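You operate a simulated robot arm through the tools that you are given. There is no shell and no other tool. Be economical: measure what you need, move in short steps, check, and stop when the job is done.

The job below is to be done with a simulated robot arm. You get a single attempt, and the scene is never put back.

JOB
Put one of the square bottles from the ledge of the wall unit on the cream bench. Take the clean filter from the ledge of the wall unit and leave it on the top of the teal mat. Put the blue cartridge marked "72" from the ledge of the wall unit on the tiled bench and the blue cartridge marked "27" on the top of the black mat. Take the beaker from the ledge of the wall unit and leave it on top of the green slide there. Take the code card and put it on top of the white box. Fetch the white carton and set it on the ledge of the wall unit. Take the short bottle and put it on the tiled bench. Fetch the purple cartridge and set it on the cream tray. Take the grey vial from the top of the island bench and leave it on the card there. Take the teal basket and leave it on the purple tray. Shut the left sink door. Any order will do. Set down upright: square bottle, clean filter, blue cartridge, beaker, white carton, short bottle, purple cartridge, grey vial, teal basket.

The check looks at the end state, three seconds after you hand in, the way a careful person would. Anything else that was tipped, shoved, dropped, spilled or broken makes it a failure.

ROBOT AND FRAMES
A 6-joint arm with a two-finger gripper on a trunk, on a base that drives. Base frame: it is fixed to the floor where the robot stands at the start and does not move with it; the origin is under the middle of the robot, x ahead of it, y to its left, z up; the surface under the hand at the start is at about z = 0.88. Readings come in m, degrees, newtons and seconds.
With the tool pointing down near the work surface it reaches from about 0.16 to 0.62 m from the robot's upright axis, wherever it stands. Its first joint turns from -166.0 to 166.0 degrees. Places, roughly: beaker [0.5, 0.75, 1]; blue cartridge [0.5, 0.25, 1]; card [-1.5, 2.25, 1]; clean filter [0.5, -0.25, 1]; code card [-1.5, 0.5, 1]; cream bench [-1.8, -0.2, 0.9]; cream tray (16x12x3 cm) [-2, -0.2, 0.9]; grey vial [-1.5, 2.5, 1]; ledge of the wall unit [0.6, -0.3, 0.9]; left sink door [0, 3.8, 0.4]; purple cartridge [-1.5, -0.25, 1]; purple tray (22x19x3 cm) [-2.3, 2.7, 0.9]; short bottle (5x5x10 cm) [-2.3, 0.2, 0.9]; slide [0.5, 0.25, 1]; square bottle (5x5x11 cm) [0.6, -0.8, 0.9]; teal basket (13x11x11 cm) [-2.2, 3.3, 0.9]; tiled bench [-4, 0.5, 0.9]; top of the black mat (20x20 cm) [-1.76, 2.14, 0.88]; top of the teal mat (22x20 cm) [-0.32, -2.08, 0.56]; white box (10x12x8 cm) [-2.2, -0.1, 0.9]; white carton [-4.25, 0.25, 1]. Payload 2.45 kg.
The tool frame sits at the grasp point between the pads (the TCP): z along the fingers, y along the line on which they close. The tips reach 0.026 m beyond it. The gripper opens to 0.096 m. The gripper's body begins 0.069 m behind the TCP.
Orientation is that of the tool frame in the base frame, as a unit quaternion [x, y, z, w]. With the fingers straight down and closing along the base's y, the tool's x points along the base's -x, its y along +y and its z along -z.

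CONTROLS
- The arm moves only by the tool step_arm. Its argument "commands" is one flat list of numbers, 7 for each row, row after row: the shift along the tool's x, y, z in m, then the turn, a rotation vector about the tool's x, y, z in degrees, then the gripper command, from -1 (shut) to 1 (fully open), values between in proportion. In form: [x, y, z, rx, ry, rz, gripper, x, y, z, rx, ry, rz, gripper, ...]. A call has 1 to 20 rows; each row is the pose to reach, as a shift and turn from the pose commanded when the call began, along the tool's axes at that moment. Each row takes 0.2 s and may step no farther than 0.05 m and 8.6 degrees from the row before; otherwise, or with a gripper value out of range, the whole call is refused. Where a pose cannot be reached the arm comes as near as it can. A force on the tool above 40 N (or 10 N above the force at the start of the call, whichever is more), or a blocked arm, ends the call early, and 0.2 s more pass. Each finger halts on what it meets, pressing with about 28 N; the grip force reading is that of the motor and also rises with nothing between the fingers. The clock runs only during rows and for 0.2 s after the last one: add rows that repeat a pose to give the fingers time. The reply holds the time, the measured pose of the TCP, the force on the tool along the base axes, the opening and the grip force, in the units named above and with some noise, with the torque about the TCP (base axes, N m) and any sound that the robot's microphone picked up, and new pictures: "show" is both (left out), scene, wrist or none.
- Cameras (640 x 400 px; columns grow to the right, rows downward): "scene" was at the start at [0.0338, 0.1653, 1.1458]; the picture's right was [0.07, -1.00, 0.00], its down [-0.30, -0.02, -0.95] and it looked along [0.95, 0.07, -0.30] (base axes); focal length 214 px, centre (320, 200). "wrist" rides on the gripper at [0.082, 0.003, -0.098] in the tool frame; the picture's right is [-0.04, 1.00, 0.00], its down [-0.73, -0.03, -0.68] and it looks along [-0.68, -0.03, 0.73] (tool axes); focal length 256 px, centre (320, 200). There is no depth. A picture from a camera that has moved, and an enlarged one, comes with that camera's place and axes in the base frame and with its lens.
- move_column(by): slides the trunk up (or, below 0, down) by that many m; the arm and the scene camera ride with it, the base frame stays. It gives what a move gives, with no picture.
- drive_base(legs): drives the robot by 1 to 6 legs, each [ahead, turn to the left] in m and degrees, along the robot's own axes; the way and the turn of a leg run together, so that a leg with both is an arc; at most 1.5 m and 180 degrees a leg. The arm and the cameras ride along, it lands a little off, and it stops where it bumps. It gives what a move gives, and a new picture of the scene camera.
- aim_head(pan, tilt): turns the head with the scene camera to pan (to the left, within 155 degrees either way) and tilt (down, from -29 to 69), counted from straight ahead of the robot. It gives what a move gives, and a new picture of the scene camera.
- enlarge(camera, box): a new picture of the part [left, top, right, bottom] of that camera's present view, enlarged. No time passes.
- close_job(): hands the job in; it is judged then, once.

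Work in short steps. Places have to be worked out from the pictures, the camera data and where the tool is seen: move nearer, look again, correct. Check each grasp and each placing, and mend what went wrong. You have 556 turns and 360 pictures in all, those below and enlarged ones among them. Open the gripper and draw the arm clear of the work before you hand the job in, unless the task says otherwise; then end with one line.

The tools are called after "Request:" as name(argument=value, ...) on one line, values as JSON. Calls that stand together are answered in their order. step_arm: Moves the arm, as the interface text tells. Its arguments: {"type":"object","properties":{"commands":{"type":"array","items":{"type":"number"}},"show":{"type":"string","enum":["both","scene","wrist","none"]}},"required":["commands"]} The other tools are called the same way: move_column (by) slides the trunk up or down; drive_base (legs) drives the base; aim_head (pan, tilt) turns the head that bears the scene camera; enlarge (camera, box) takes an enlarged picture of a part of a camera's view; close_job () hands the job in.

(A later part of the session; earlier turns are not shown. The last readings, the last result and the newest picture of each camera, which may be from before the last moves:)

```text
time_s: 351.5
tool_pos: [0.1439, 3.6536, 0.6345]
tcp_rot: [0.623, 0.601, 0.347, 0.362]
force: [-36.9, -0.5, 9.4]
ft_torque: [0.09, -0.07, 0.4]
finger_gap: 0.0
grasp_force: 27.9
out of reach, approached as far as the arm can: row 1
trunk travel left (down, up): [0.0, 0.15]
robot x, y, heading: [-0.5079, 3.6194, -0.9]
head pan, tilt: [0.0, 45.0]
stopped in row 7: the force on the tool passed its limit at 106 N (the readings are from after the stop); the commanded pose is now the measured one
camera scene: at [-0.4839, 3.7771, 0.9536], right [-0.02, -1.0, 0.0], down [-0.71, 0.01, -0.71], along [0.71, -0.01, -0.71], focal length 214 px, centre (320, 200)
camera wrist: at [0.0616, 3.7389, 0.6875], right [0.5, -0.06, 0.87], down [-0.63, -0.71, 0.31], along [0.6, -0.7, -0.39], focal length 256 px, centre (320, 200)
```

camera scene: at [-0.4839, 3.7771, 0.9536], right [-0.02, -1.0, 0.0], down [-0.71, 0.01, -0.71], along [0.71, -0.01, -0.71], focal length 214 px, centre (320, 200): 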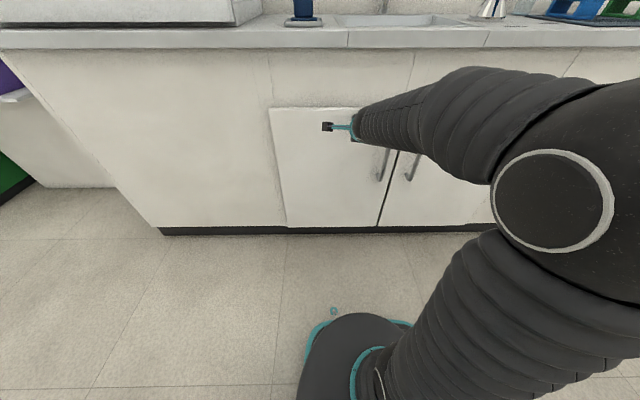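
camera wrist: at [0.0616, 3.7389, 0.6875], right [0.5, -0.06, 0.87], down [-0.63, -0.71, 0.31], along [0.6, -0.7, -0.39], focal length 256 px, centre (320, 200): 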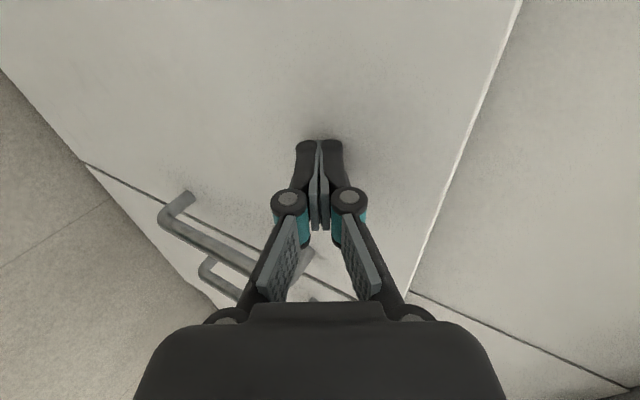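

Door is shut flush. Back away from it.

Request:
step_arm(commands=[0, -0.024, -0.0415, 0, 0, 0, -1, 0, -0.048, -0.083, 0, 0, 0, -1, 0, -0.072, -0.1245, 0, 0, 0, -1, 0, -0.096, -0.166, 0, 0, 0, -1, 0, -0.12, -0.2075, 0, 0, 0, -1, 0, -0.144, -0.249, 0, 0, 0, -1], show="scene")

```text
time_s: 352.9
tool_pos: [-0.1438, 3.6665, 0.6351]
tcp_rot: [0.623, 0.602, 0.346, 0.36]
force: [-0.7, -1.0, 0.0]
ft_torque: [0.0, 0.02, 0.04]
finger_gap: 0.0
grasp_force: 27.8
out of reach, approached as far as the arm can: row 6
trunk travel left (down, up): [0.0, 0.15]
robot x, y, heading: [-0.505, 3.6206, -1.0]
head pan, tilt: [0.0, 45.0]
camera scene: at [-0.4817, 3.7771, 0.9534], right [-0.02, -1.0, 0.0], down [-0.71, 0.01, -0.71], along [0.71, -0.01, -0.71], focal length 214 px, centre (320, 200)
```

scene: 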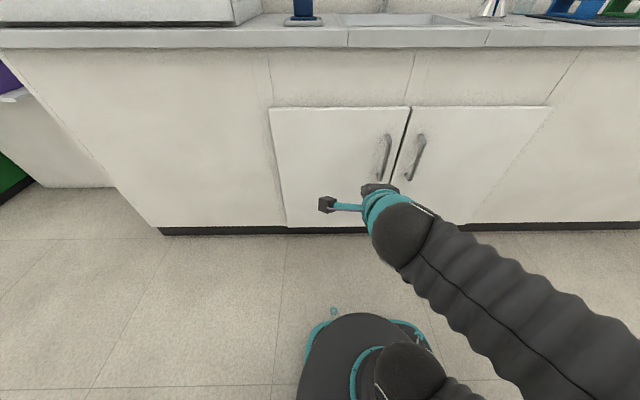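

Unpitch the tool, raise everything, and head to the ledge for cartridge "72".

Request:
step_arm(commands=[0, 0.022, -0.012, 7.5, 0, 0, -1, 0, 0.044, -0.024, 15, 0, 0, -1, 0, 0.066, -0.036, 22.5, 0, 0, -1, 0, 0.088, -0.048, 30, 0, 0, -1, 0, 0.11, -0.06, 37.5, 0, 0, -1, 0, 0.132, -0.072, 45, 0, 0, -1, 0, 0.154, -0.084, 52.5, 0, 0, -1, 0, 0.17, -0.1, 60, 0, 0, 0, 0, 0.17, -0.1, 60, 0, 0, 1], show="none")

Request:
move_column(by=0.15)

```text
time_s: 354.9
tool_pos: [-0.1433, 3.666, 0.8327]
tcp_rot: [0.72, 0.694, -0.001, 0.001]
force: [0.1, 0.8, -0.1]
ft_torque: [-0.02, 0.0, 0.0]
finger_gap: 0.0959
grasp_force: 0.0
trunk travel left (down, up): [0.0, 0.15]
robot x, y, heading: [-0.5085, 3.6216, -1.0]
head pan, tilt: [0.0, 45.0]
```

```text
time_s: 356.6
tool_pos: [-0.1441, 3.6651, 0.9819]
tcp_rot: [0.72, 0.694, -0.001, 0.001]
force: [-0.4, -0.7, 0.8]
ft_torque: [0.02, -0.01, 0.0]
finger_gap: 0.0959
grasp_force: 0.0
trunk travel left (down, up): [-0.15, 0.0]
robot x, y, heading: [-0.5086, 3.6205, -0.9]
head pan, tilt: [0.0, 45.0]
```

Request:
step_arm(commands=[0, -0.045, 0, 0, 0, 0, 1, -0.02, -0.085, 0, 0, 0, 0, 1], show="none")

Request:
drive_base(legs=[[0, -89], [1.49, 0], [1.49, 0], [0, 90], [0.4, 0]])

Request:
aim_head(pan=0, tilt=30)

```text
time_s: 357.2
tool_pos: [-0.2257, 3.6479, 0.981]
tcp_rot: [0.72, 0.694, -0.001, 0.0]
force: [0.5, 0.1, -1.8]
ft_torque: [0.0, 0.04, 0.01]
finger_gap: 0.0961
grasp_force: 0.2
trunk travel left (down, up): [-0.15, 0.0]
robot x, y, heading: [-0.5054, 3.6198, -1.0]
head pan, tilt: [0.0, 45.0]
```

```text
time_s: 381.3
tool_pos: [0.2014, 0.6614, 0.9812]
tcp_rot: [0.716, 0.699, -0.001, 0.0]
force: [0.2, 0.7, -0.7]
ft_torque: [-0.02, 0.02, 0.02]
finger_gap: 0.096
grasp_force: 0.0
trunk travel left (down, up): [-0.15, 0.0]
robot x, y, heading: [-0.0786, 0.6289, 0.1]
head pan, tilt: [0.0, 45.0]
camera scene: at [-0.0544, 0.7867, 1.1034], right [0.0, -1.0, 0.0], down [-0.71, 0.0, -0.71], along [0.71, 0.0, -0.71], focal length 214 px, centre (320, 200)
```

scene: 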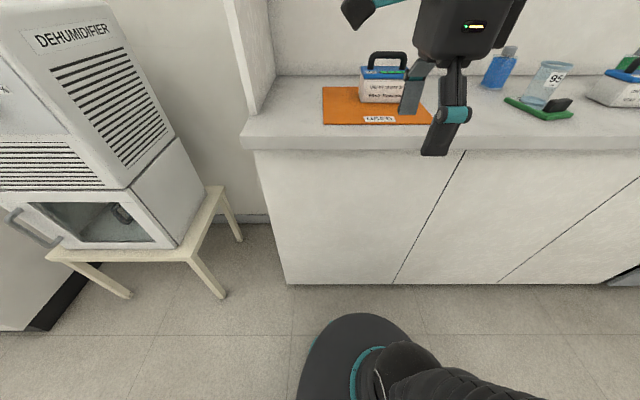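

```text
time_s: 382.1
tool_pos: [0.2022, 0.6603, 0.981]
tcp_rot: [0.714, 0.7, 0.0, 0.0]
force: [-0.1, -0.4, -0.8]
ft_torque: [0.02, 0.01, -0.01]
finger_gap: 0.0961
grasp_force: 0.0
trunk travel left (down, up): [-0.15, 0.0]
robot x, y, heading: [-0.0756, 0.629, -0.1]
head pan, tilt: [0.0, 30.0]
camera scene: at [-0.0453, 0.7867, 1.1259], right [0.0, -1.0, 0.0], down [-0.5, 0.0, -0.87], along [0.87, 0.0, -0.5], focal length 214 px, centre (320, 200)
```

scene: 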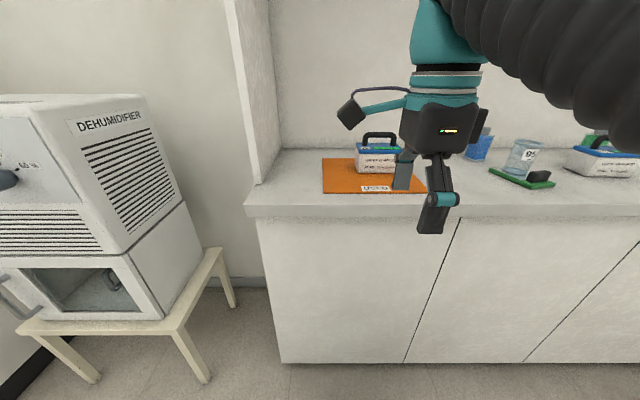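

Request:
drive_base(legs=[[0.115, 0]])

Request:
step_arm(commands=[0.04, 0, 0, 0, 0, 0, 1, 0.08, 0.01, 0, 0, 0, 0, 1, 0.085, 0.05, 0.004, 0, 0, 0, 1, 0.085, 0.09, 0.008, 0, 0, 0, 1, 0.085, 0.13, 0.012, 0, 0, 0, 1, 0.085, 0.165, 0.018, 0, 0, 0, 1], show="wrist")

```text
time_s: 383.3
tool_pos: [0.3162, 0.6603, 0.9817]
tcp_rot: [0.716, 0.698, -0.001, 0.001]
force: [-0.3, -0.7, 0.6]
ft_torque: [-0.03, -0.01, 0.0]
finger_gap: 0.0959
grasp_force: 0.0
trunk travel left (down, up): [-0.15, 0.0]
robot x, y, heading: [0.04, 0.6291, -0.2]
head pan, tilt: [0.0, 30.0]
camera scene: at [0.0697, 0.7863, 1.126], right [0.0, -1.0, 0.0], down [-0.5, 0.0, -0.87], along [0.87, 0.0, -0.5], focal length 214 px, centre (320, 200)
```

scene: 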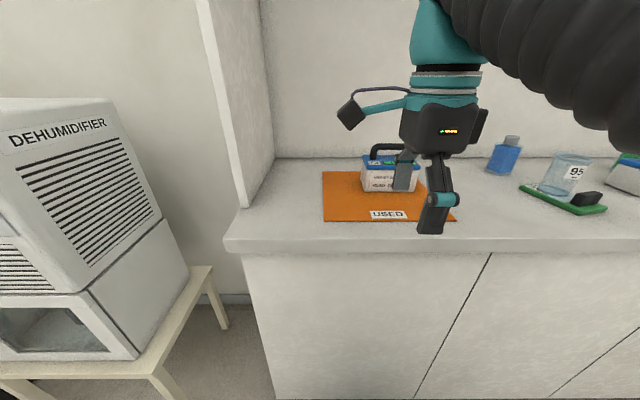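

```text
time_s: 384.7
tool_pos: [0.4834, 0.7425, 0.9651]
tcp_rot: [0.716, 0.698, 0.0, 0.001]
force: [0.1, 0.1, 0.5]
ft_torque: [0.01, -0.07, 0.0]
finger_gap: 0.0961
grasp_force: 0.2
trunk travel left (down, up): [-0.15, 0.0]
robot x, y, heading: [0.0356, 0.6283, -0.2]
head pan, tilt: [0.0, 30.0]
camera wrist: at [0.4886, 0.8248, 1.0648], right [1.0, -0.06, 0.0], down [-0.05, -0.73, 0.68], along [-0.04, -0.68, -0.73], focal length 256 px, centre (320, 200)
```

wrist: 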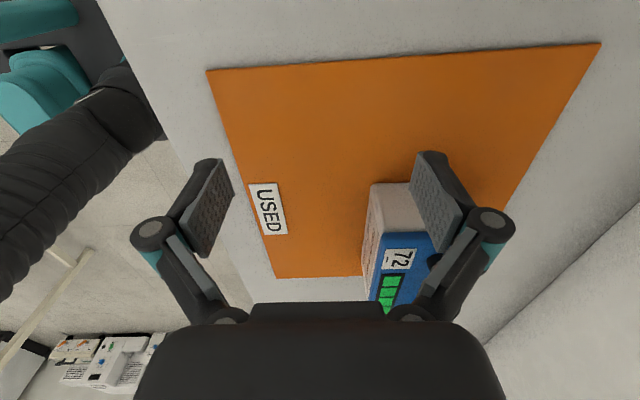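

Request:
step_arm(commands=[0.003, 0.045, 0.005, 0, 0, 0, 1, 0.005, 0.088, 0.012, 0, 0, 0, 1, 0.005, 0.088, 0.012, 0, 0, 0, 1], show="wrist")

```text
time_s: 385.5
tool_pos: [0.5737, 0.7474, 0.9533]
tcp_rot: [0.715, 0.699, -0.001, 0.001]
force: [-0.3, -0.6, 0.4]
ft_torque: [-0.01, -0.04, -0.03]
finger_gap: 0.096
grasp_force: 0.0
trunk travel left (down, up): [-0.15, 0.0]
robot x, y, heading: [0.0377, 0.6284, -0.3]
head pan, tilt: [0.0, 30.0]
camera wrist: at [0.5783, 0.8286, 1.0529], right [1.0, -0.06, 0.0], down [-0.05, -0.73, 0.68], along [-0.04, -0.68, -0.73], focal length 256 px, centre (320, 200)
```

wrist: 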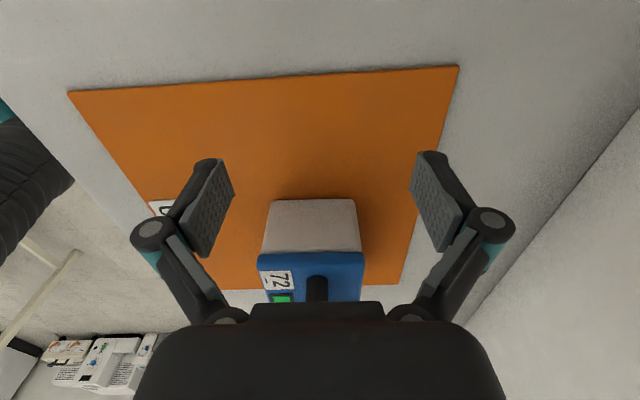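

Shift slightly and slide in over "72".

Request:
step_arm(commands=[0, -0.004, 0, 0, 0, -1.3, 1, -0.045, -0.004, 0, 0, 0, -1.3, 1, -0.09, -0.003, 0.002, 0, 0, -1.3, 1, -0.132, -0.0025, 0.004, 0, 0, -1.3, 1], show="wrist")

```text
time_s: 386.5
tool_pos: [0.5675, 0.6096, 0.95]
tcp_rot: [0.707, 0.707, -0.001, 0.001]
force: [0.3, 0.7, 0.4]
ft_torque: [-0.03, 0.02, 0.01]
finger_gap: 0.0961
grasp_force: 0.1
trunk travel left (down, up): [-0.15, 0.0]
robot x, y, heading: [0.037, 0.6298, -0.2]
head pan, tilt: [0.0, 30.0]
camera wrist: at [0.5703, 0.6922, 1.0499], right [1.0, -0.04, 0.0], down [-0.03, -0.73, 0.68], along [-0.03, -0.68, -0.73], focal length 256 px, centre (320, 200)
```

wrist: 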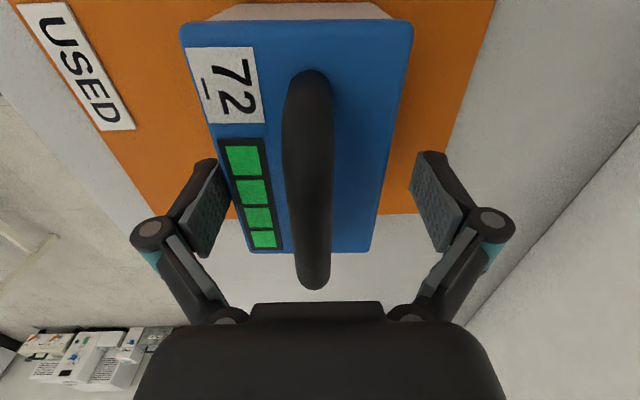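

Request:
step_arm(commands=[-0.003, -0.006, 0.002, 0, 0, 0, 1, -0.003, -0.006, 0.004, 0, 0, 0, 1, -0.003, -0.006, 0.004, 0, 0, 0, -1, -0.003, -0.006, 0.004, 0, 0, 0, -1, -0.003, -0.006, 0.004, 0, 0, 0, -1, -0.003, -0.006, 0.004, 0, 0, 0, -1], show="wrist")

```text
time_s: 387.9
tool_pos: [0.5589, 0.6082, 0.9455]
tcp_rot: [0.708, 0.707, 0.0, 0.001]
force: [-2.2, -0.1, 7.2]
ft_torque: [-0.19, 0.3, -0.41]
finger_gap: 0.0763
grasp_force: 28.0
trunk travel left (down, up): [-0.15, 0.0]
robot x, y, heading: [0.036, 0.6267, -0.3]
head pan, tilt: [0.0, 30.0]
camera wrist: at [0.5633, 0.6906, 1.046], right [1.0, -0.04, 0.0], down [-0.03, -0.73, 0.68], along [-0.03, -0.68, -0.73], focal length 256 px, centre (320, 200)
```

wrist: 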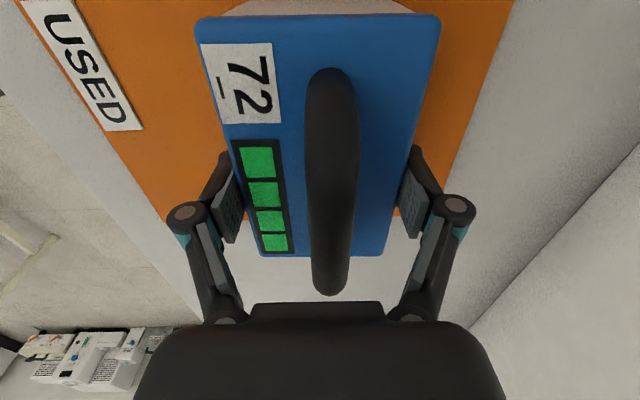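

Gripped "72". Lift and retract.

Request:
step_arm(commands=[0, 0, -0.01, 0, 0, 0, -1, 0, -0.01, -0.018, 0, 0, 0, -1, 0, -0.05, -0.026, 0, 0, 0, -1, 0, -0.09, -0.034, 0, 0, 0, -1, 0, -0.13, -0.04, 0, 0, 0, -1, 0, -0.17, -0.04, 0, 0, 0, -1, 0, -0.21, -0.04, 0, 0, 0, -1, 0, -0.24, -0.04, 0, 0, 0, -1], show="scene")

```text
time_s: 389.7
tool_pos: [0.3226, 0.6091, 0.9851]
tcp_rot: [0.707, 0.707, -0.001, 0.001]
force: [0.6, 0.3, -4.6]
ft_torque: [0.0, 0.08, 0.02]
finger_gap: 0.076
grasp_force: 28.5
trunk travel left (down, up): [-0.15, 0.0]
robot x, y, heading: [0.038, 0.6288, -0.2]
head pan, tilt: [0.0, 30.0]
camera scene: at [0.0702, 0.7863, 1.126], right [0.0, -1.0, 0.0], down [-0.5, 0.0, -0.87], along [0.87, 0.0, -0.5], focal length 214 px, centre (320, 200)
```

scene: 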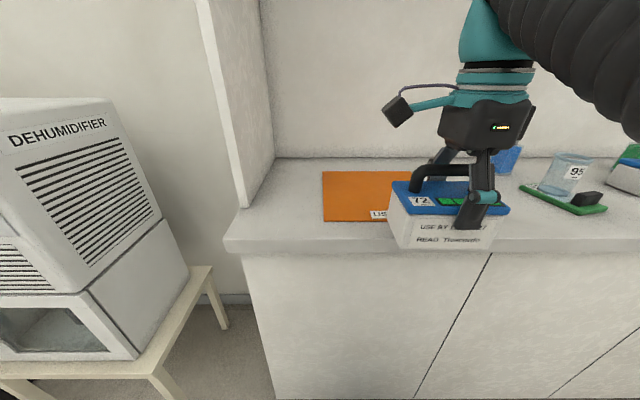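

Carry "72" through the corridor toward the tiled bench.

Request:
drive_base(legs=[[-0.12, 0], [0, 132.4], [0.72, 0], [0, 47.8], [1.5, 0], [0.6, 0]])

```text
time_s: 412.2
tool_pos: [-2.9568, 1.1085, 0.986]
tcp_rot: [0.717, -0.697, -0.001, -0.001]
force: [-0.3, 0.0, -3.8]
ft_torque: [0.02, 0.02, -0.01]
finger_gap: 0.0759
grasp_force: 28.0
trunk travel left (down, up): [-0.15, 0.0]
robot x, y, heading: [-2.6764, 1.0978, -178.4]
head pan, tilt: [0.0, 30.0]
camera scene: at [-2.6981, 0.9397, 1.126], right [-0.03, 1.0, 0.0], down [0.5, 0.01, -0.87], along [-0.87, -0.03, -0.5], focal length 214 px, centre (320, 200)
```

scene: 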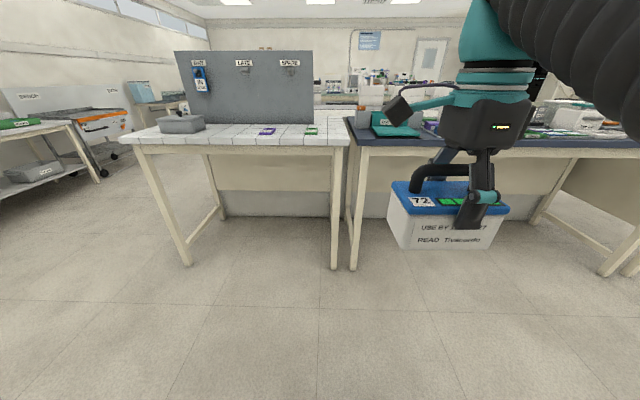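

Request:
enlarge(camera="scene", box=[110, 40, 370, 170])

```text
2.46 times, centred on (240, 105) of scene
camera zoom: at [-2.6981, 0.9397, 1.126], right [-0.03, 1.0, 0.0], down [0.5, 0.01, -0.87], along [-0.87, -0.03, -0.5], focal length 528 px, centre (517, 434)
```

zoom: 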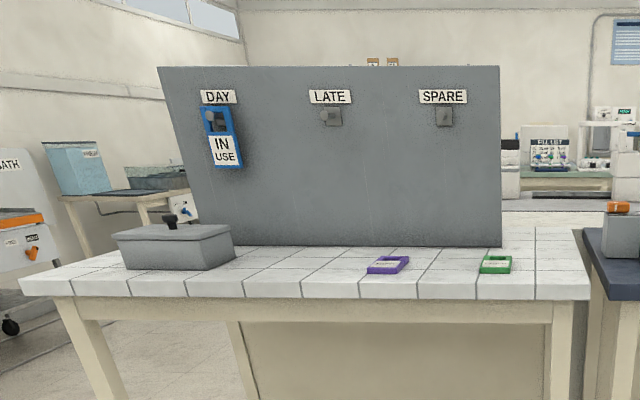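

Free spot on the tiled bench at about (-3.80,0.43), between the grey box and the purple plate. Drive there.

Request:
drive_base(legs=[[0, 46.8], [0.87, 0], [0, -48]])

```text
time_s: 421.1
tool_pos: [-3.5235, 0.4615, 0.9852]
tcp_rot: [0.713, -0.701, -0.001, 0.0]
force: [0.6, -0.1, -4.1]
ft_torque: [0.02, 0.01, 0.0]
finger_gap: 0.076
grasp_force: 27.4
trunk travel left (down, up): [-0.15, 0.0]
robot x, y, heading: [-3.2395, 0.448, -179.2]
head pan, tilt: [0.0, 30.0]
camera scene: at [-3.2688, 0.2892, 1.126], right [-0.01, 1.0, 0.0], down [0.5, 0.01, -0.87], along [-0.87, -0.01, -0.5], focal length 214 px, centre (320, 200)
```

scene: 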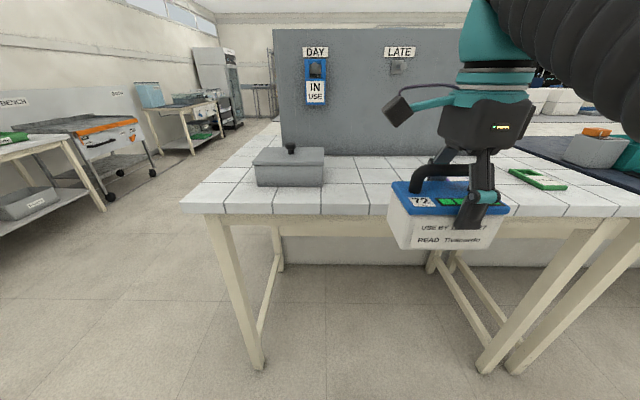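

Request:
step_arm(commands=[0.003, 0.046, 0, 0, 0, 0, -1, 0.006, 0.092, 0, 0, 0, 0, -1, 0.009, 0.138, 0.003, 0, 0, 0, -1, 0.012, 0.184, 0.008, 0, 0, 0, -1, 0.015, 0.23, 0.016, 0, 0, 0, -1, 0.015, 0.272, 0.025, 0, 0, 0, -1], show="both")

```text
time_s: 422.5
tool_pos: [-3.7967, 0.4422, 0.9583]
tcp_rot: [0.713, -0.701, -0.001, 0.0]
force: [2.0, -0.5, -3.2]
ft_torque: [0.03, 0.09, 0.03]
finger_gap: 0.0759
grasp_force: 28.2
trunk travel left (down, up): [-0.15, 0.0]
robot x, y, heading: [-3.2395, 0.4482, -179.2]
head pan, tilt: [0.0, 30.0]
camera scene: at [-3.2684, 0.2892, 1.126], right [-0.01, 1.0, 0.0], down [0.5, 0.01, -0.87], along [-0.87, -0.01, -0.5], focal length 214 px, centre (320, 200)
camera wrist: at [-3.7971, 0.3615, 1.0582], right [-1.0, 0.02, 0.0], down [0.02, 0.73, 0.68], along [0.01, 0.68, -0.73], focal length 256 px, centre (320, 200)
```

scene: 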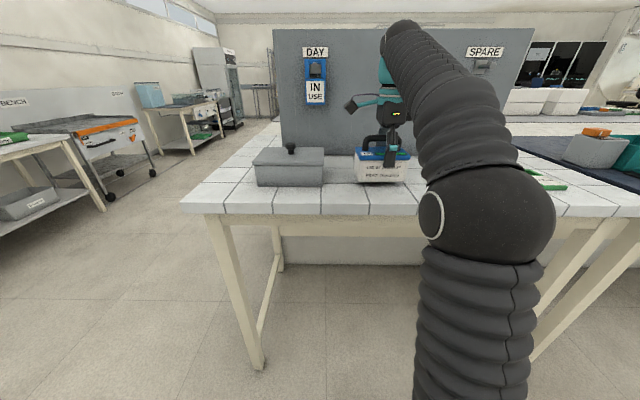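
wrist: 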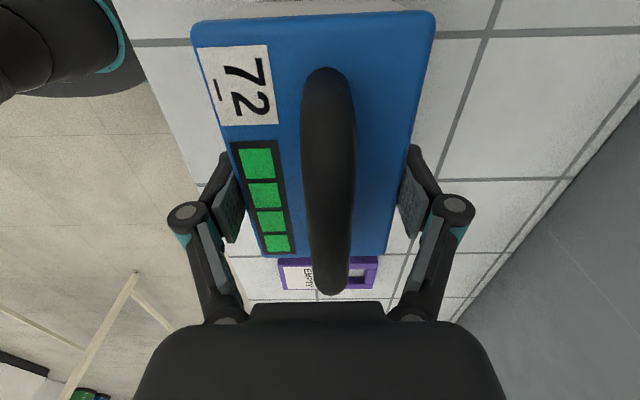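

Request:
step_arm(commands=[0, 0, 0.005, 0, 0, 0, -1, 0, 0, 0.009, 0, 0, 0, -1, 0, 0, 0.012, 0, 0, 0, -1, 0, 0, 0.015, 0, 0, 0, -1], show="none")

```text
time_s: 423.5
tool_pos: [-3.7963, 0.4424, 0.9441]
tcp_rot: [0.713, -0.701, -0.001, 0.0]
force: [0.2, -0.3, -4.5]
ft_torque: [0.06, -0.02, -0.03]
finger_gap: 0.076
grasp_force: 27.3
trunk travel left (down, up): [-0.15, 0.0]
robot x, y, heading: [-3.2421, 0.4475, -178.8]
head pan, tilt: [0.0, 30.0]
```

Request:
step_arm(commands=[0, 0, 0.002, 0, 0, 0, -1, 0, 0, 0.004, 0, 0, 0, -1, 0, 0, 0.006, 0, 0, 0, -1], show="none")

```text
time_s: 424.3
tool_pos: [-3.7969, 0.4409, 0.9401]
tcp_rot: [0.713, -0.701, -0.001, 0.001]
force: [-5.7, 0.3, 18.1]
ft_torque: [0.0, 0.08, -0.01]
finger_gap: 0.0763
grasp_force: 27.9
trunk travel left (down, up): [-0.15, 0.0]
robot x, y, heading: [-3.2374, 0.4457, -179.1]
head pan, tilt: [0.0, 30.0]
```

Contact. Release and slide out sideways, then back.

Request:
step_arm(commands=[0, 0, -0.002, 0, 0, 0, -1, 0, 0, -0.002, 0, 0, 0, 0.8, 0, 0, -0.002, 0, 0, 0, 1, 0, 0, -0.002, 0, 0, 0, 1, -0.04, 0, -0.004, 0, 0, 0, 1, -0.08, 0, -0.008, 0, 0, 0, 1, -0.11, 0, -0.012, 0, 0, 0, 1, -0.11, -0.045, -0.02, 0, 0, 0, 1, -0.11, -0.09, -0.03, 0, 0, 0, 1, -0.1, -0.135, -0.035, 0, 0, 0, 1, -0.08, -0.18, -0.04, 0, 0, 0, 1, -0.06, -0.22, -0.04, 0, 0, 0, 1, -0.04, -0.265, -0.04, 0, 0, 0, 1], show="scene")

```text
time_s: 427.1
tool_pos: [-3.5328, 0.4867, 0.9773]
tcp_rot: [0.713, -0.701, 0.0, 0.0]
force: [-0.2, 0.2, 0.5]
ft_torque: [-0.01, -0.07, 0.0]
finger_gap: 0.096
grasp_force: 0.1
trunk travel left (down, up): [-0.15, 0.0]
robot x, y, heading: [-3.2439, 0.4489, -179.2]
head pan, tilt: [0.0, 30.0]
camera scene: at [-3.2692, 0.2893, 1.126], right [-0.01, 1.0, 0.0], down [0.5, 0.01, -0.87], along [-0.87, -0.01, -0.5], focal length 214 px, centre (320, 200)
```

scene: 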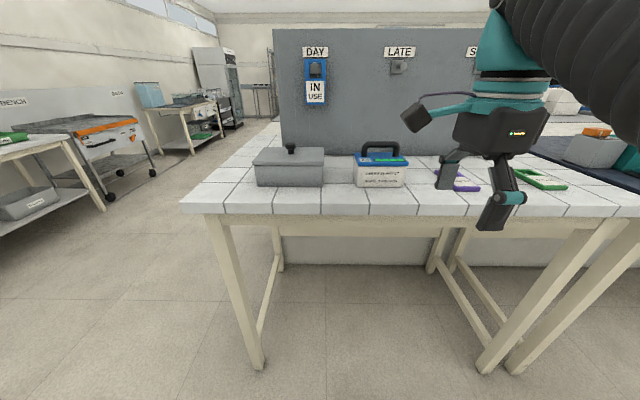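

"72" is placed. Drive round the left end of the tiled bench to find the white carton behind the board.

Request:
drive_base(legs=[[0, 89.2], [0.9, 0], [0, -90], [1.0, 0], [0, -90]])

```text
time_s: 448.1
tool_pos: [-4.1835, -0.1821, 0.9772]
tcp_rot: [0.005, 1.0, 0.0, 0.0]
force: [0.2, -0.1, -0.3]
ft_torque: [0.04, 0.04, 0.04]
finger_gap: 0.0959
grasp_force: 0.0
trunk travel left (down, up): [-0.15, 0.0]
robot x, y, heading: [-4.2297, -0.4754, 89.4]
head pan, tilt: [0.0, 30.0]
camera scene: at [-4.3886, -0.4398, 1.126], right [1.0, -0.01, 0.0], down [-0.01, -0.5, -0.87], along [0.01, 0.87, -0.5], focal length 214 px, centre (320, 200)
```

scene: 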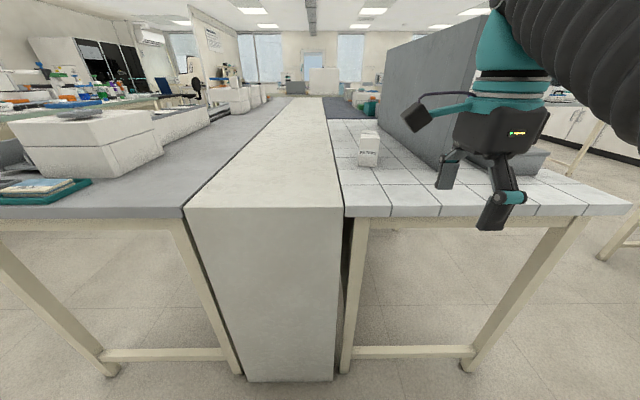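

Request:
enlarge(camera="scene", box=[320, 110, 460, 220])

```text
3.64 times, centred on (390, 165) of scene
camera zoom: at [-4.3886, -0.4398, 1.126], right [1.0, -0.01, 0.0], down [-0.01, -0.5, -0.87], along [0.01, 0.87, -0.5], focal length 780 px, centre (66, 327)
```

zoom: 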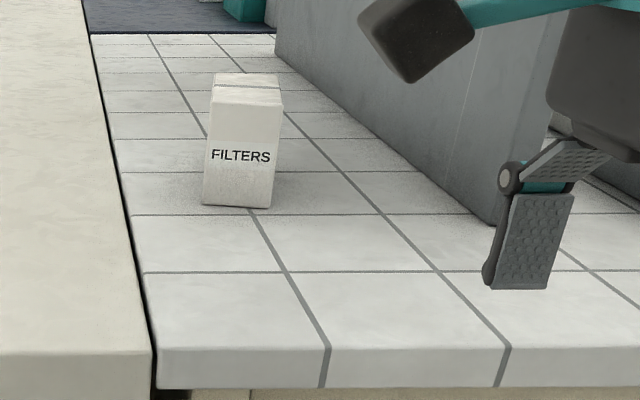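

The carton ("FILTERS") stands at about (-4.233,0.225), 6 cm wide, 9 cm tall. Move in 0.15 m and turn the gripper to close along x.

Request:
drive_base(legs=[[0.15, 0]])

Request:
step_arm(commands=[0, 0, 0, 0, 0, -8.3, 1, 0, 0, 0, 0, 0, -16.6, 1, 0, 0, 0, 0, 0, -24.9, 1, 0, 0, 0, 0, 0, -33.2, 1, 0, 0, 0, 0, 0, -41.5, 1, 0, 0, 0, 0, 0, -49.8, 1, 0, 0, 0, 0, 0, -58.1, 1, 0, 0, 0, 0, 0, -66.4, 1, 0, 0, 0, 0, 0, -74.7, 1, 0, 0, 0, 0, 0, -83, 1], show="wrist")

```text
time_s: 449.5
tool_pos: [-4.1824, -0.0321, 0.9773]
tcp_rot: [0.006, 1.0, 0.0, 0.001]
force: [0.5, 0.2, -0.3]
ft_torque: [0.01, 0.03, 0.02]
finger_gap: 0.096
grasp_force: 0.1
trunk travel left (down, up): [-0.15, 0.0]
robot x, y, heading: [-4.2268, -0.3225, 89.4]
head pan, tilt: [0.0, 30.0]
camera scene: at [-4.3868, -0.2903, 1.126], right [1.0, -0.01, 0.0], down [-0.01, -0.5, -0.87], along [0.01, 0.87, -0.5], focal length 214 px, centre (320, 200)
```

scene: 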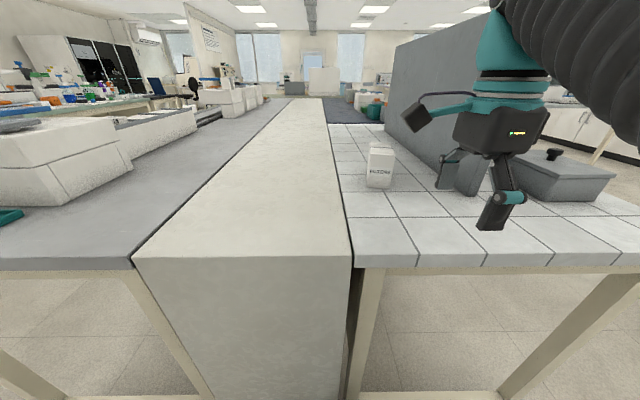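

```text
time_s: 451.7
tool_pos: [-4.1825, -0.034, 0.9781]
tcp_rot: [-0.66, 0.752, 0.0, 0.001]
force: [-0.3, -0.2, -0.4]
ft_torque: [-0.01, -0.01, 0.02]
finger_gap: 0.096
grasp_force: 0.0
trunk travel left (down, up): [-0.15, 0.0]
robot x, y, heading: [-4.2286, -0.3215, 89.3]
head pan, tilt: [0.0, 30.0]
camera wrist: at [-4.1967, -0.1128, 1.0774], right [-0.99, 0.17, 0.0], down [0.12, 0.72, 0.68], along [0.12, 0.67, -0.73], focal length 256 px, centre (320, 200)
```

wrist: 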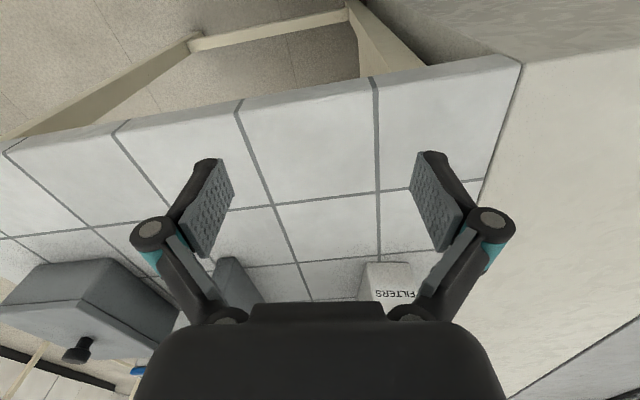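

Request:
step_arm(commands=[-0.03, 0.022, 0.01, 0, 0, 0, 1, -0.065, 0.044, 0.02, 0, 0, 0, 1, -0.1, 0.066, 0.032, 0, 0, 0, 1, -0.1376, 0.0823, 0.045, 0, 0, 0, 1], show="wrist")

```text
time_s: 452.7
tool_pos: [-4.2473, 0.1151, 0.932]
tcp_rot: [-0.659, 0.753, 0.0, 0.0]
force: [-0.5, -0.7, 0.5]
ft_torque: [0.1, 0.04, 0.01]
finger_gap: 0.0959
grasp_force: 0.0
trunk travel left (down, up): [-0.15, 0.0]
robot x, y, heading: [-4.2287, -0.3263, 89.4]
head pan, tilt: [0.0, 30.0]
camera wrist: at [-4.2623, 0.0353, 1.0326], right [-0.99, 0.17, 0.0], down [0.12, 0.72, 0.68], along [0.12, 0.67, -0.73], focal length 256 px, centre (320, 200)
```

wrist: 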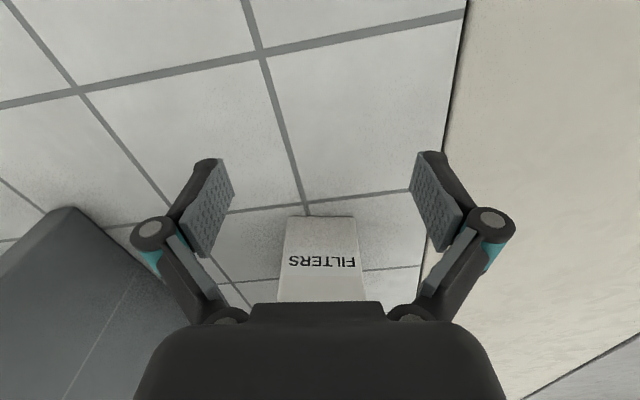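

Aligned. Advance 0.11 m and close.

Request:
step_arm(commands=[-0.04, 0, 0, 0, 0, 0, 1, -0.08, 0, 0.002, 0, 0, 0, 1, -0.108, 0, 0.004, 0, 0, 0, 1, -0.108, 0, 0.004, 0, 0, 0, 1], show="wrist")

```text
time_s: 453.7
tool_pos: [-4.2322, 0.2223, 0.9288]
tcp_rot: [-0.658, 0.753, 0.0, 0.001]
force: [0.9, -0.2, 0.2]
ft_torque: [-0.04, 0.0, 0.02]
finger_gap: 0.0959
grasp_force: 0.0
trunk travel left (down, up): [-0.15, 0.0]
robot x, y, heading: [-4.2313, -0.3216, 89.3]
head pan, tilt: [0.0, 30.0]
camera wrist: at [-4.247, 0.1428, 1.0292], right [-0.99, 0.17, 0.0], down [0.12, 0.72, 0.68], along [0.12, 0.67, -0.73], focal length 256 px, centre (320, 200)
```

wrist: 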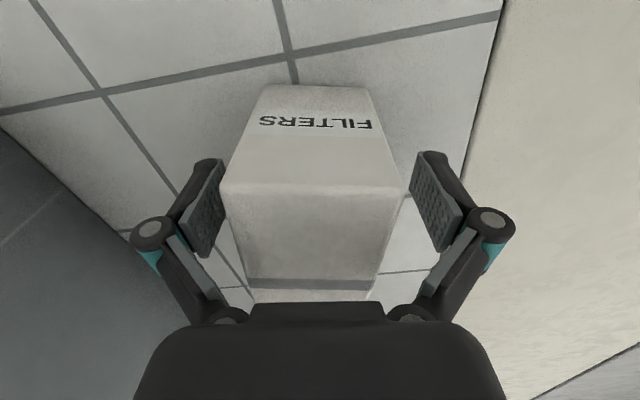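

Request:
step_arm(commands=[0, -0.002, 0, 0, 0, 0, 0.6, 0, -0.002, 0, 0, 0, 0, -1, 0, -0.002, 0, 0, 0, 0, -1, 0, -0.002, 0, 0, 0, 0, -1], show="none")

Request:
step_arm(commands=[0, 0, -0.01, 0, 0, 0, -1, 0.01, 0, -0.025, 0, 0, 0, -1, 0.05, 0, -0.033, 0, 0, 0, -1, 0.09, 0, -0.04, 0, 0, 0, -1, 0.13, -0.01, -0.045, 0, 0, 0, -1, 0.17, -0.01, -0.05, 0, 0, 0, -1, 0.21, -0.01, -0.05, 0, 0, 0, -1, 0.25, -0.01, -0.05, 0, 0, 0, -1], show="both")

```text
time_s: 454.7
tool_pos: [-4.2309, 0.2219, 0.9291]
tcp_rot: [-0.659, 0.753, 0.0, 0.002]
force: [-0.1, -0.1, 6.1]
ft_torque: [0.03, 0.01, -0.14]
finger_gap: 0.0582
grasp_force: 28.0
trunk travel left (down, up): [-0.15, 0.0]
robot x, y, heading: [-4.2357, -0.3232, 89.6]
head pan, tilt: [0.0, 30.0]
```

```text
time_s: 456.5
tool_pos: [-4.2544, -0.0271, 0.976]
tcp_rot: [-0.659, 0.752, -0.001, 0.0]
force: [-0.1, 0.4, -1.8]
ft_torque: [-0.07, 0.02, 0.02]
finger_gap: 0.058
grasp_force: 28.5
trunk travel left (down, up): [-0.15, 0.0]
robot x, y, heading: [-4.2322, -0.321, 89.4]
head pan, tilt: [0.0, 30.0]
camera scene: at [-4.3869, -0.2898, 1.126], right [1.0, -0.01, 0.0], down [-0.01, -0.5, -0.87], along [0.01, 0.87, -0.5], focal length 214 px, centre (320, 200)
camera wrist: at [-4.2694, -0.1078, 1.076], right [-0.99, 0.17, 0.0], down [0.12, 0.72, 0.68], along [0.12, 0.67, -0.73], focal length 256 px, centre (320, 200)
```

scene: 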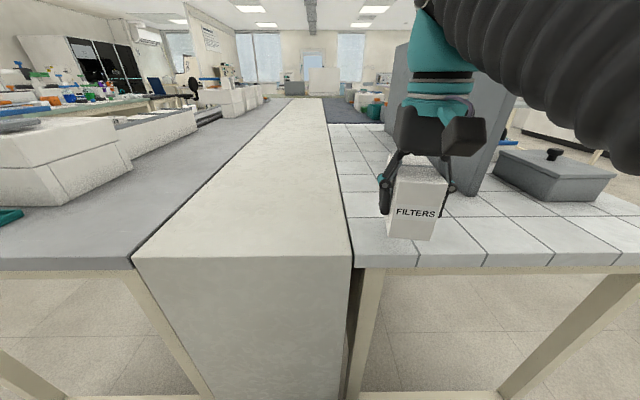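
wrist: 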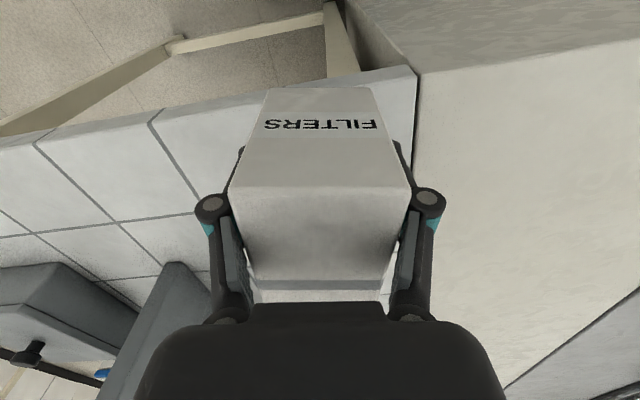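

Carton held. Take it along the southern aisle (y≈-1.0) toward the wall unit.

Request:
drive_base(legs=[[-0.7, 0], [0, -89.4], [1.5, 0]])

```text
time_s: 471.2
tool_pos: [-2.4618, -1.0637, 0.9762]
tcp_rot: [0.083, 0.997, 0.0, 0.002]
force: [-0.8, -1.0, -0.9]
ft_torque: [0.01, 0.03, -0.03]
finger_gap: 0.0571
grasp_force: 28.1
trunk travel left (down, up): [-0.15, 0.0]
robot x, y, heading: [-2.7554, -1.0776, -2.5]
head pan, tilt: [0.0, 30.0]
camera scene: at [-2.7187, -0.9212, 1.126], right [-0.05, -1.0, 0.0], down [-0.5, 0.02, -0.87], along [0.87, -0.04, -0.5], focal length 214 px, centre (320, 200)
```

scene: 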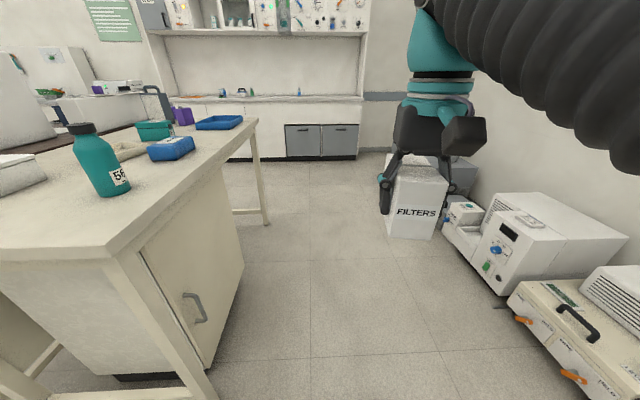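

Request:
enlarge(camera="scene", box=[0, 90, 270, 250])

Request:
aim_head(pan=50, tilt=25)

```text
2.37 times, centred on (135, 170) of scene
camera zoom: at [-2.7187, -0.9212, 1.126], right [-0.05, -1.0, 0.0], down [-0.5, 0.02, -0.87], along [0.87, -0.04, -0.5], focal length 508 px, centre (758, 271)
```

zoom: 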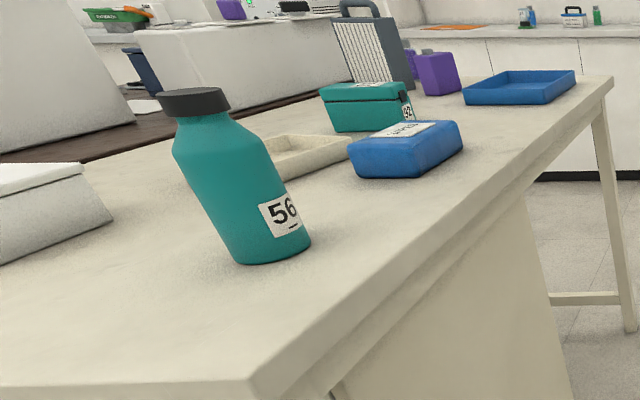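

```text
time_s: 472.3
tool_pos: [-2.4615, -1.0629, 0.9765]
tcp_rot: [0.084, 0.996, -0.001, 0.001]
force: [0.6, 0.1, -0.1]
ft_torque: [-0.02, 0.03, 0.0]
finger_gap: 0.0571
grasp_force: 28.0
trunk travel left (down, up): [-0.15, 0.0]
robot x, y, heading: [-2.7597, -1.074, -2.7]
head pan, tilt: [50.0, 25.0]
camera scene: at [-2.7467, -0.8493, 1.1339], right [0.74, -0.68, 0.0], down [-0.29, -0.31, -0.91], along [0.61, 0.67, -0.42], focal length 214 px, centre (320, 200)
```

scene: 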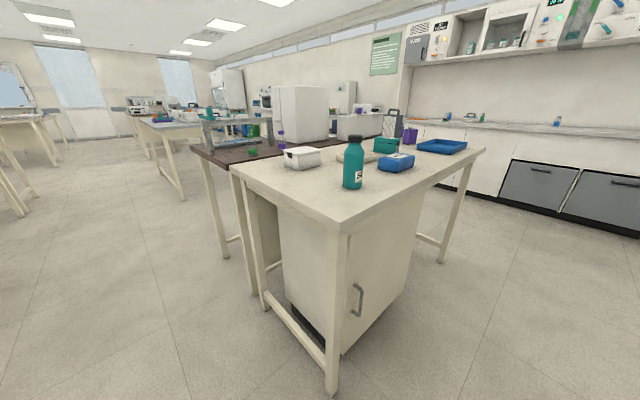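

Request:
enlarge(camera="scene", box=[180, 110, 480, 230])

```text
2.13 times, centred on (330, 170) of scene
camera zoom: at [-2.7467, -0.8493, 1.1339], right [0.74, -0.68, 0.0], down [-0.29, -0.31, -0.91], along [0.61, 0.67, -0.42], focal length 458 px, centre (299, 264)
```

zoom: 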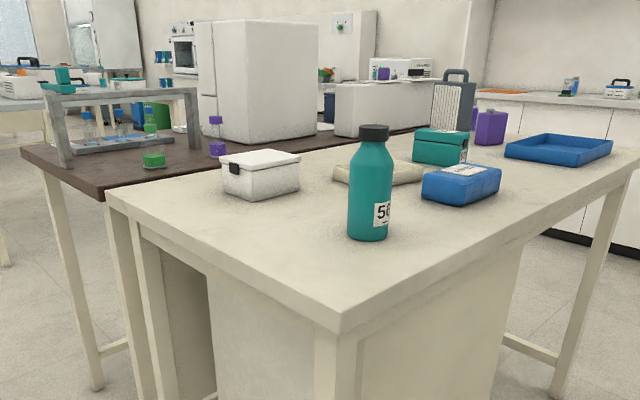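

Good map of the cream bench. Continue to the wall unit with the carton.

Request:
drive_base(legs=[[0, 4], [1.5, 0], [1.25, 0], [0, 88], [0.5, 0], [0, -90]])

Request:
aim_head(pan=0, tilt=30)

```text
time_s: 496.2
tool_pos: [0.2928, -0.5395, 0.9756]
tcp_rot: [0.088, 0.996, -0.001, 0.0]
force: [0.2, -1.2, -0.1]
ft_torque: [0.02, 0.03, 0.0]
finger_gap: 0.0573
grasp_force: 27.6
trunk travel left (down, up): [-0.15, 0.0]
robot x, y, heading: [-0.0033, -0.5484, -3.1]
head pan, tilt: [50.0, 25.0]
camera scene: at [0.0093, -0.3236, 1.1339], right [0.73, -0.68, 0.0], down [-0.29, -0.31, -0.91], along [0.62, 0.66, -0.42], focal length 214 px, centre (320, 200)
```

scene: 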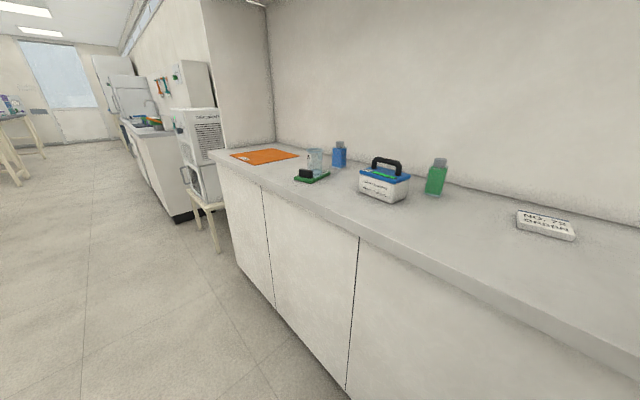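

```text
time_s: 497.4
tool_pos: [0.2926, -0.5406, 0.9758]
tcp_rot: [0.087, 0.996, -0.002, 0.001]
force: [0.0, -0.3, 0.2]
ft_torque: [-0.01, 0.04, 0.01]
finger_gap: 0.0574
grasp_force: 27.7
trunk travel left (down, up): [-0.15, 0.0]
robot x, y, heading: [-0.0015, -0.5529, -3.1]
head pan, tilt: [0.0, 30.0]
camera scene: at [0.0367, -0.3957, 1.126], right [-0.05, -1.0, 0.0], down [-0.5, 0.03, -0.87], along [0.86, -0.05, -0.5], focal length 214 px, centre (320, 200)
```

scene: 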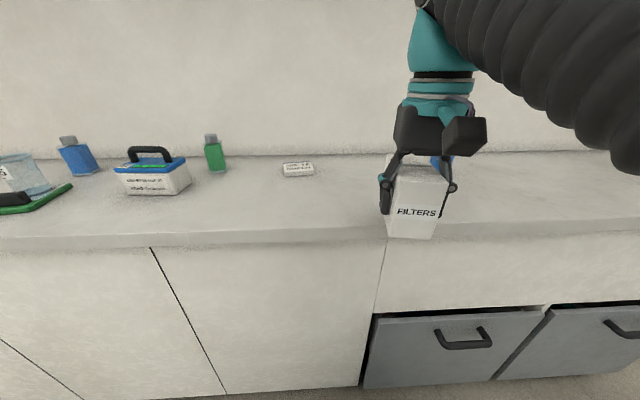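

Clear ledge ahead. Extend 0.165 m and lower.

Request:
step_arm(commands=[-0.045, 0, 0, 0, 0, 0, -1, -0.09, 0, 0, 0, 0, 0, -1, -0.135, 0, 0.01, 0, 0, 0, -1, -0.165, 0, 0.025, 0, 0, 0, -1, -0.165, 0, 0.04, 0, 0, 0, -1], show="both")

```text
time_s: 498.6
tool_pos: [0.4561, -0.5686, 0.9351]
tcp_rot: [0.087, 0.996, -0.001, 0.001]
force: [0.7, -0.5, -0.4]
ft_torque: [-0.03, 0.04, 0.0]
finger_gap: 0.0571
grasp_force: 28.4
trunk travel left (down, up): [-0.15, 0.0]
robot x, y, heading: [-0.0019, -0.5534, -3.1]
head pan, tilt: [0.0, 30.0]
camera scene: at [0.0367, -0.3958, 1.126], right [-0.05, -1.0, 0.0], down [-0.5, 0.03, -0.87], along [0.86, -0.05, -0.5], focal length 214 px, centre (320, 200)
camera wrist: at [0.3753, -0.5503, 1.0349], right [0.21, 0.98, 0.0], down [0.72, -0.15, 0.68], along [0.66, -0.15, -0.73], focal length 256 px, centre (320, 200)
```

scene: 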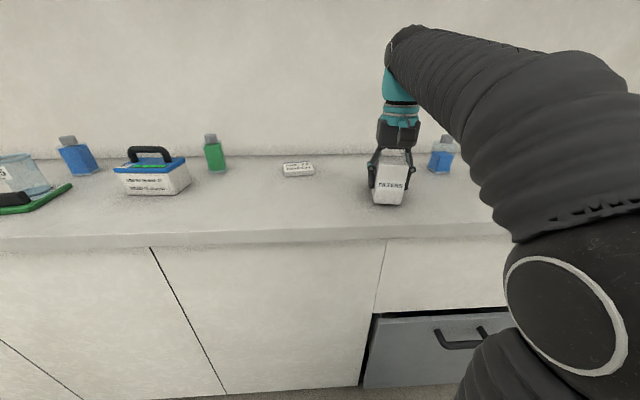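
wrist: 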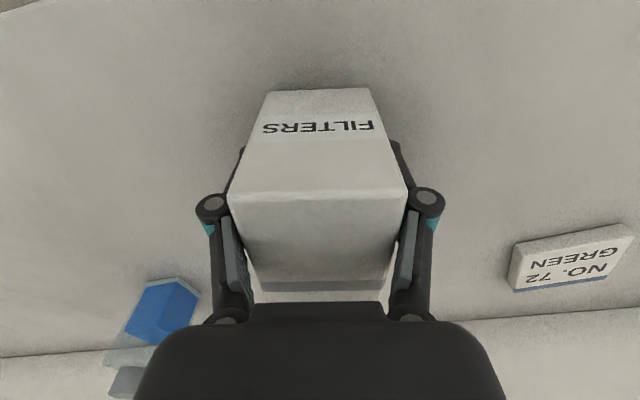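

Request:
step_arm(commands=[0, 0, 0.003, 0, 0, 0, -1, 0, 0, 0.005, 0, 0, 0, -1, 0, 0, 0.007, 0, 0, 0, -1, 0, 0, 0.009, 0, 0, 0, -1], show="none")

```text
time_s: 499.6
tool_pos: [0.4545, -0.568, 0.93]
tcp_rot: [0.087, 0.996, -0.001, 0.003]
force: [2.9, 0.6, 22.8]
ft_torque: [0.03, -0.11, 0.0]
finger_gap: 0.0573
grasp_force: 27.7
trunk travel left (down, up): [-0.15, 0.0]
robot x, y, heading: [-0.0013, -0.5472, -2.8]
head pan, tilt: [0.0, 30.0]
```

Request:
step_arm(commands=[0, 0, -0.003, 0, 0, 0, -1, 0, 0, -0.003, 0, 0, 0, 0.5, 0, 0, -0.003, 0, 0, 0, 1, 0, 0, -0.003, 0, 0, 0, 1, 0.04, 0, -0.005, 0, 0, 0, 1, 0.085, 0, -0.01, 0, 0, 0, 1, 0.13, 0, -0.03, 0, 0, 0, 1, 0.165, 0, -0.045, 0, 0, 0, 1], show="scene")

```text
time_s: 501.4
tool_pos: [0.2939, -0.5407, 0.9731]
tcp_rot: [0.088, 0.996, -0.001, 0.0]
force: [0.7, 0.0, 0.2]
ft_torque: [0.01, 0.05, 0.01]
finger_gap: 0.0959
grasp_force: 0.1
trunk travel left (down, up): [-0.15, 0.0]
robot x, y, heading: [-0.0013, -0.5515, -3.1]
head pan, tilt: [0.0, 30.0]
camera scene: at [0.0371, -0.3958, 1.1259], right [-0.05, -1.0, 0.0], down [-0.5, 0.03, -0.87], along [0.86, -0.05, -0.5], focal length 214 px, centre (320, 200)
```

scene: 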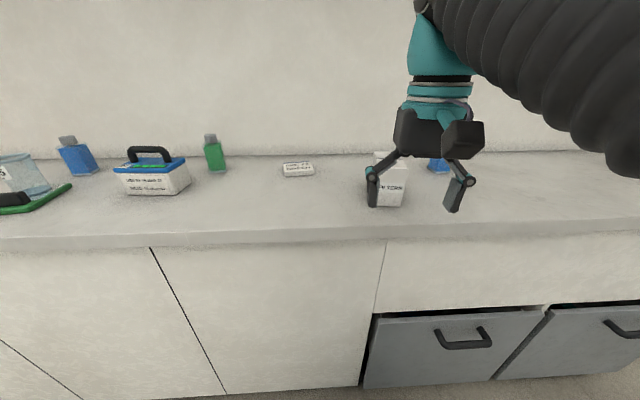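

Carton is on the ledge. Next is the purple cartridge on the cream bench, so I'll approach that bench's near end.

Request:
drive_base(legs=[[0, 158], [0.77, 0], [0, 25]])

```text
time_s: 513.3
tool_pos: [-1.0004, -0.3067, 0.9732]
tcp_rot: [0.999, -0.037, -0.001, -0.001]
force: [0.2, 0.1, 0.4]
ft_torque: [0.0, 0.01, 0.01]
finger_gap: 0.0961
grasp_force: 0.1
trunk travel left (down, up): [-0.15, 0.0]
robot x, y, heading: [-0.7061, -0.2657, -177.2]
head pan, tilt: [0.0, 30.0]
camera scene: at [-0.7278, -0.425, 1.126], right [-0.05, 1.0, 0.0], down [0.5, 0.02, -0.87], along [-0.87, -0.04, -0.5], focal length 214 px, centre (320, 200)
```

scene: 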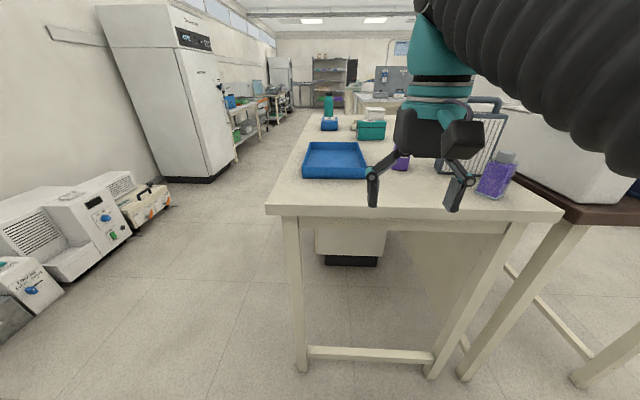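

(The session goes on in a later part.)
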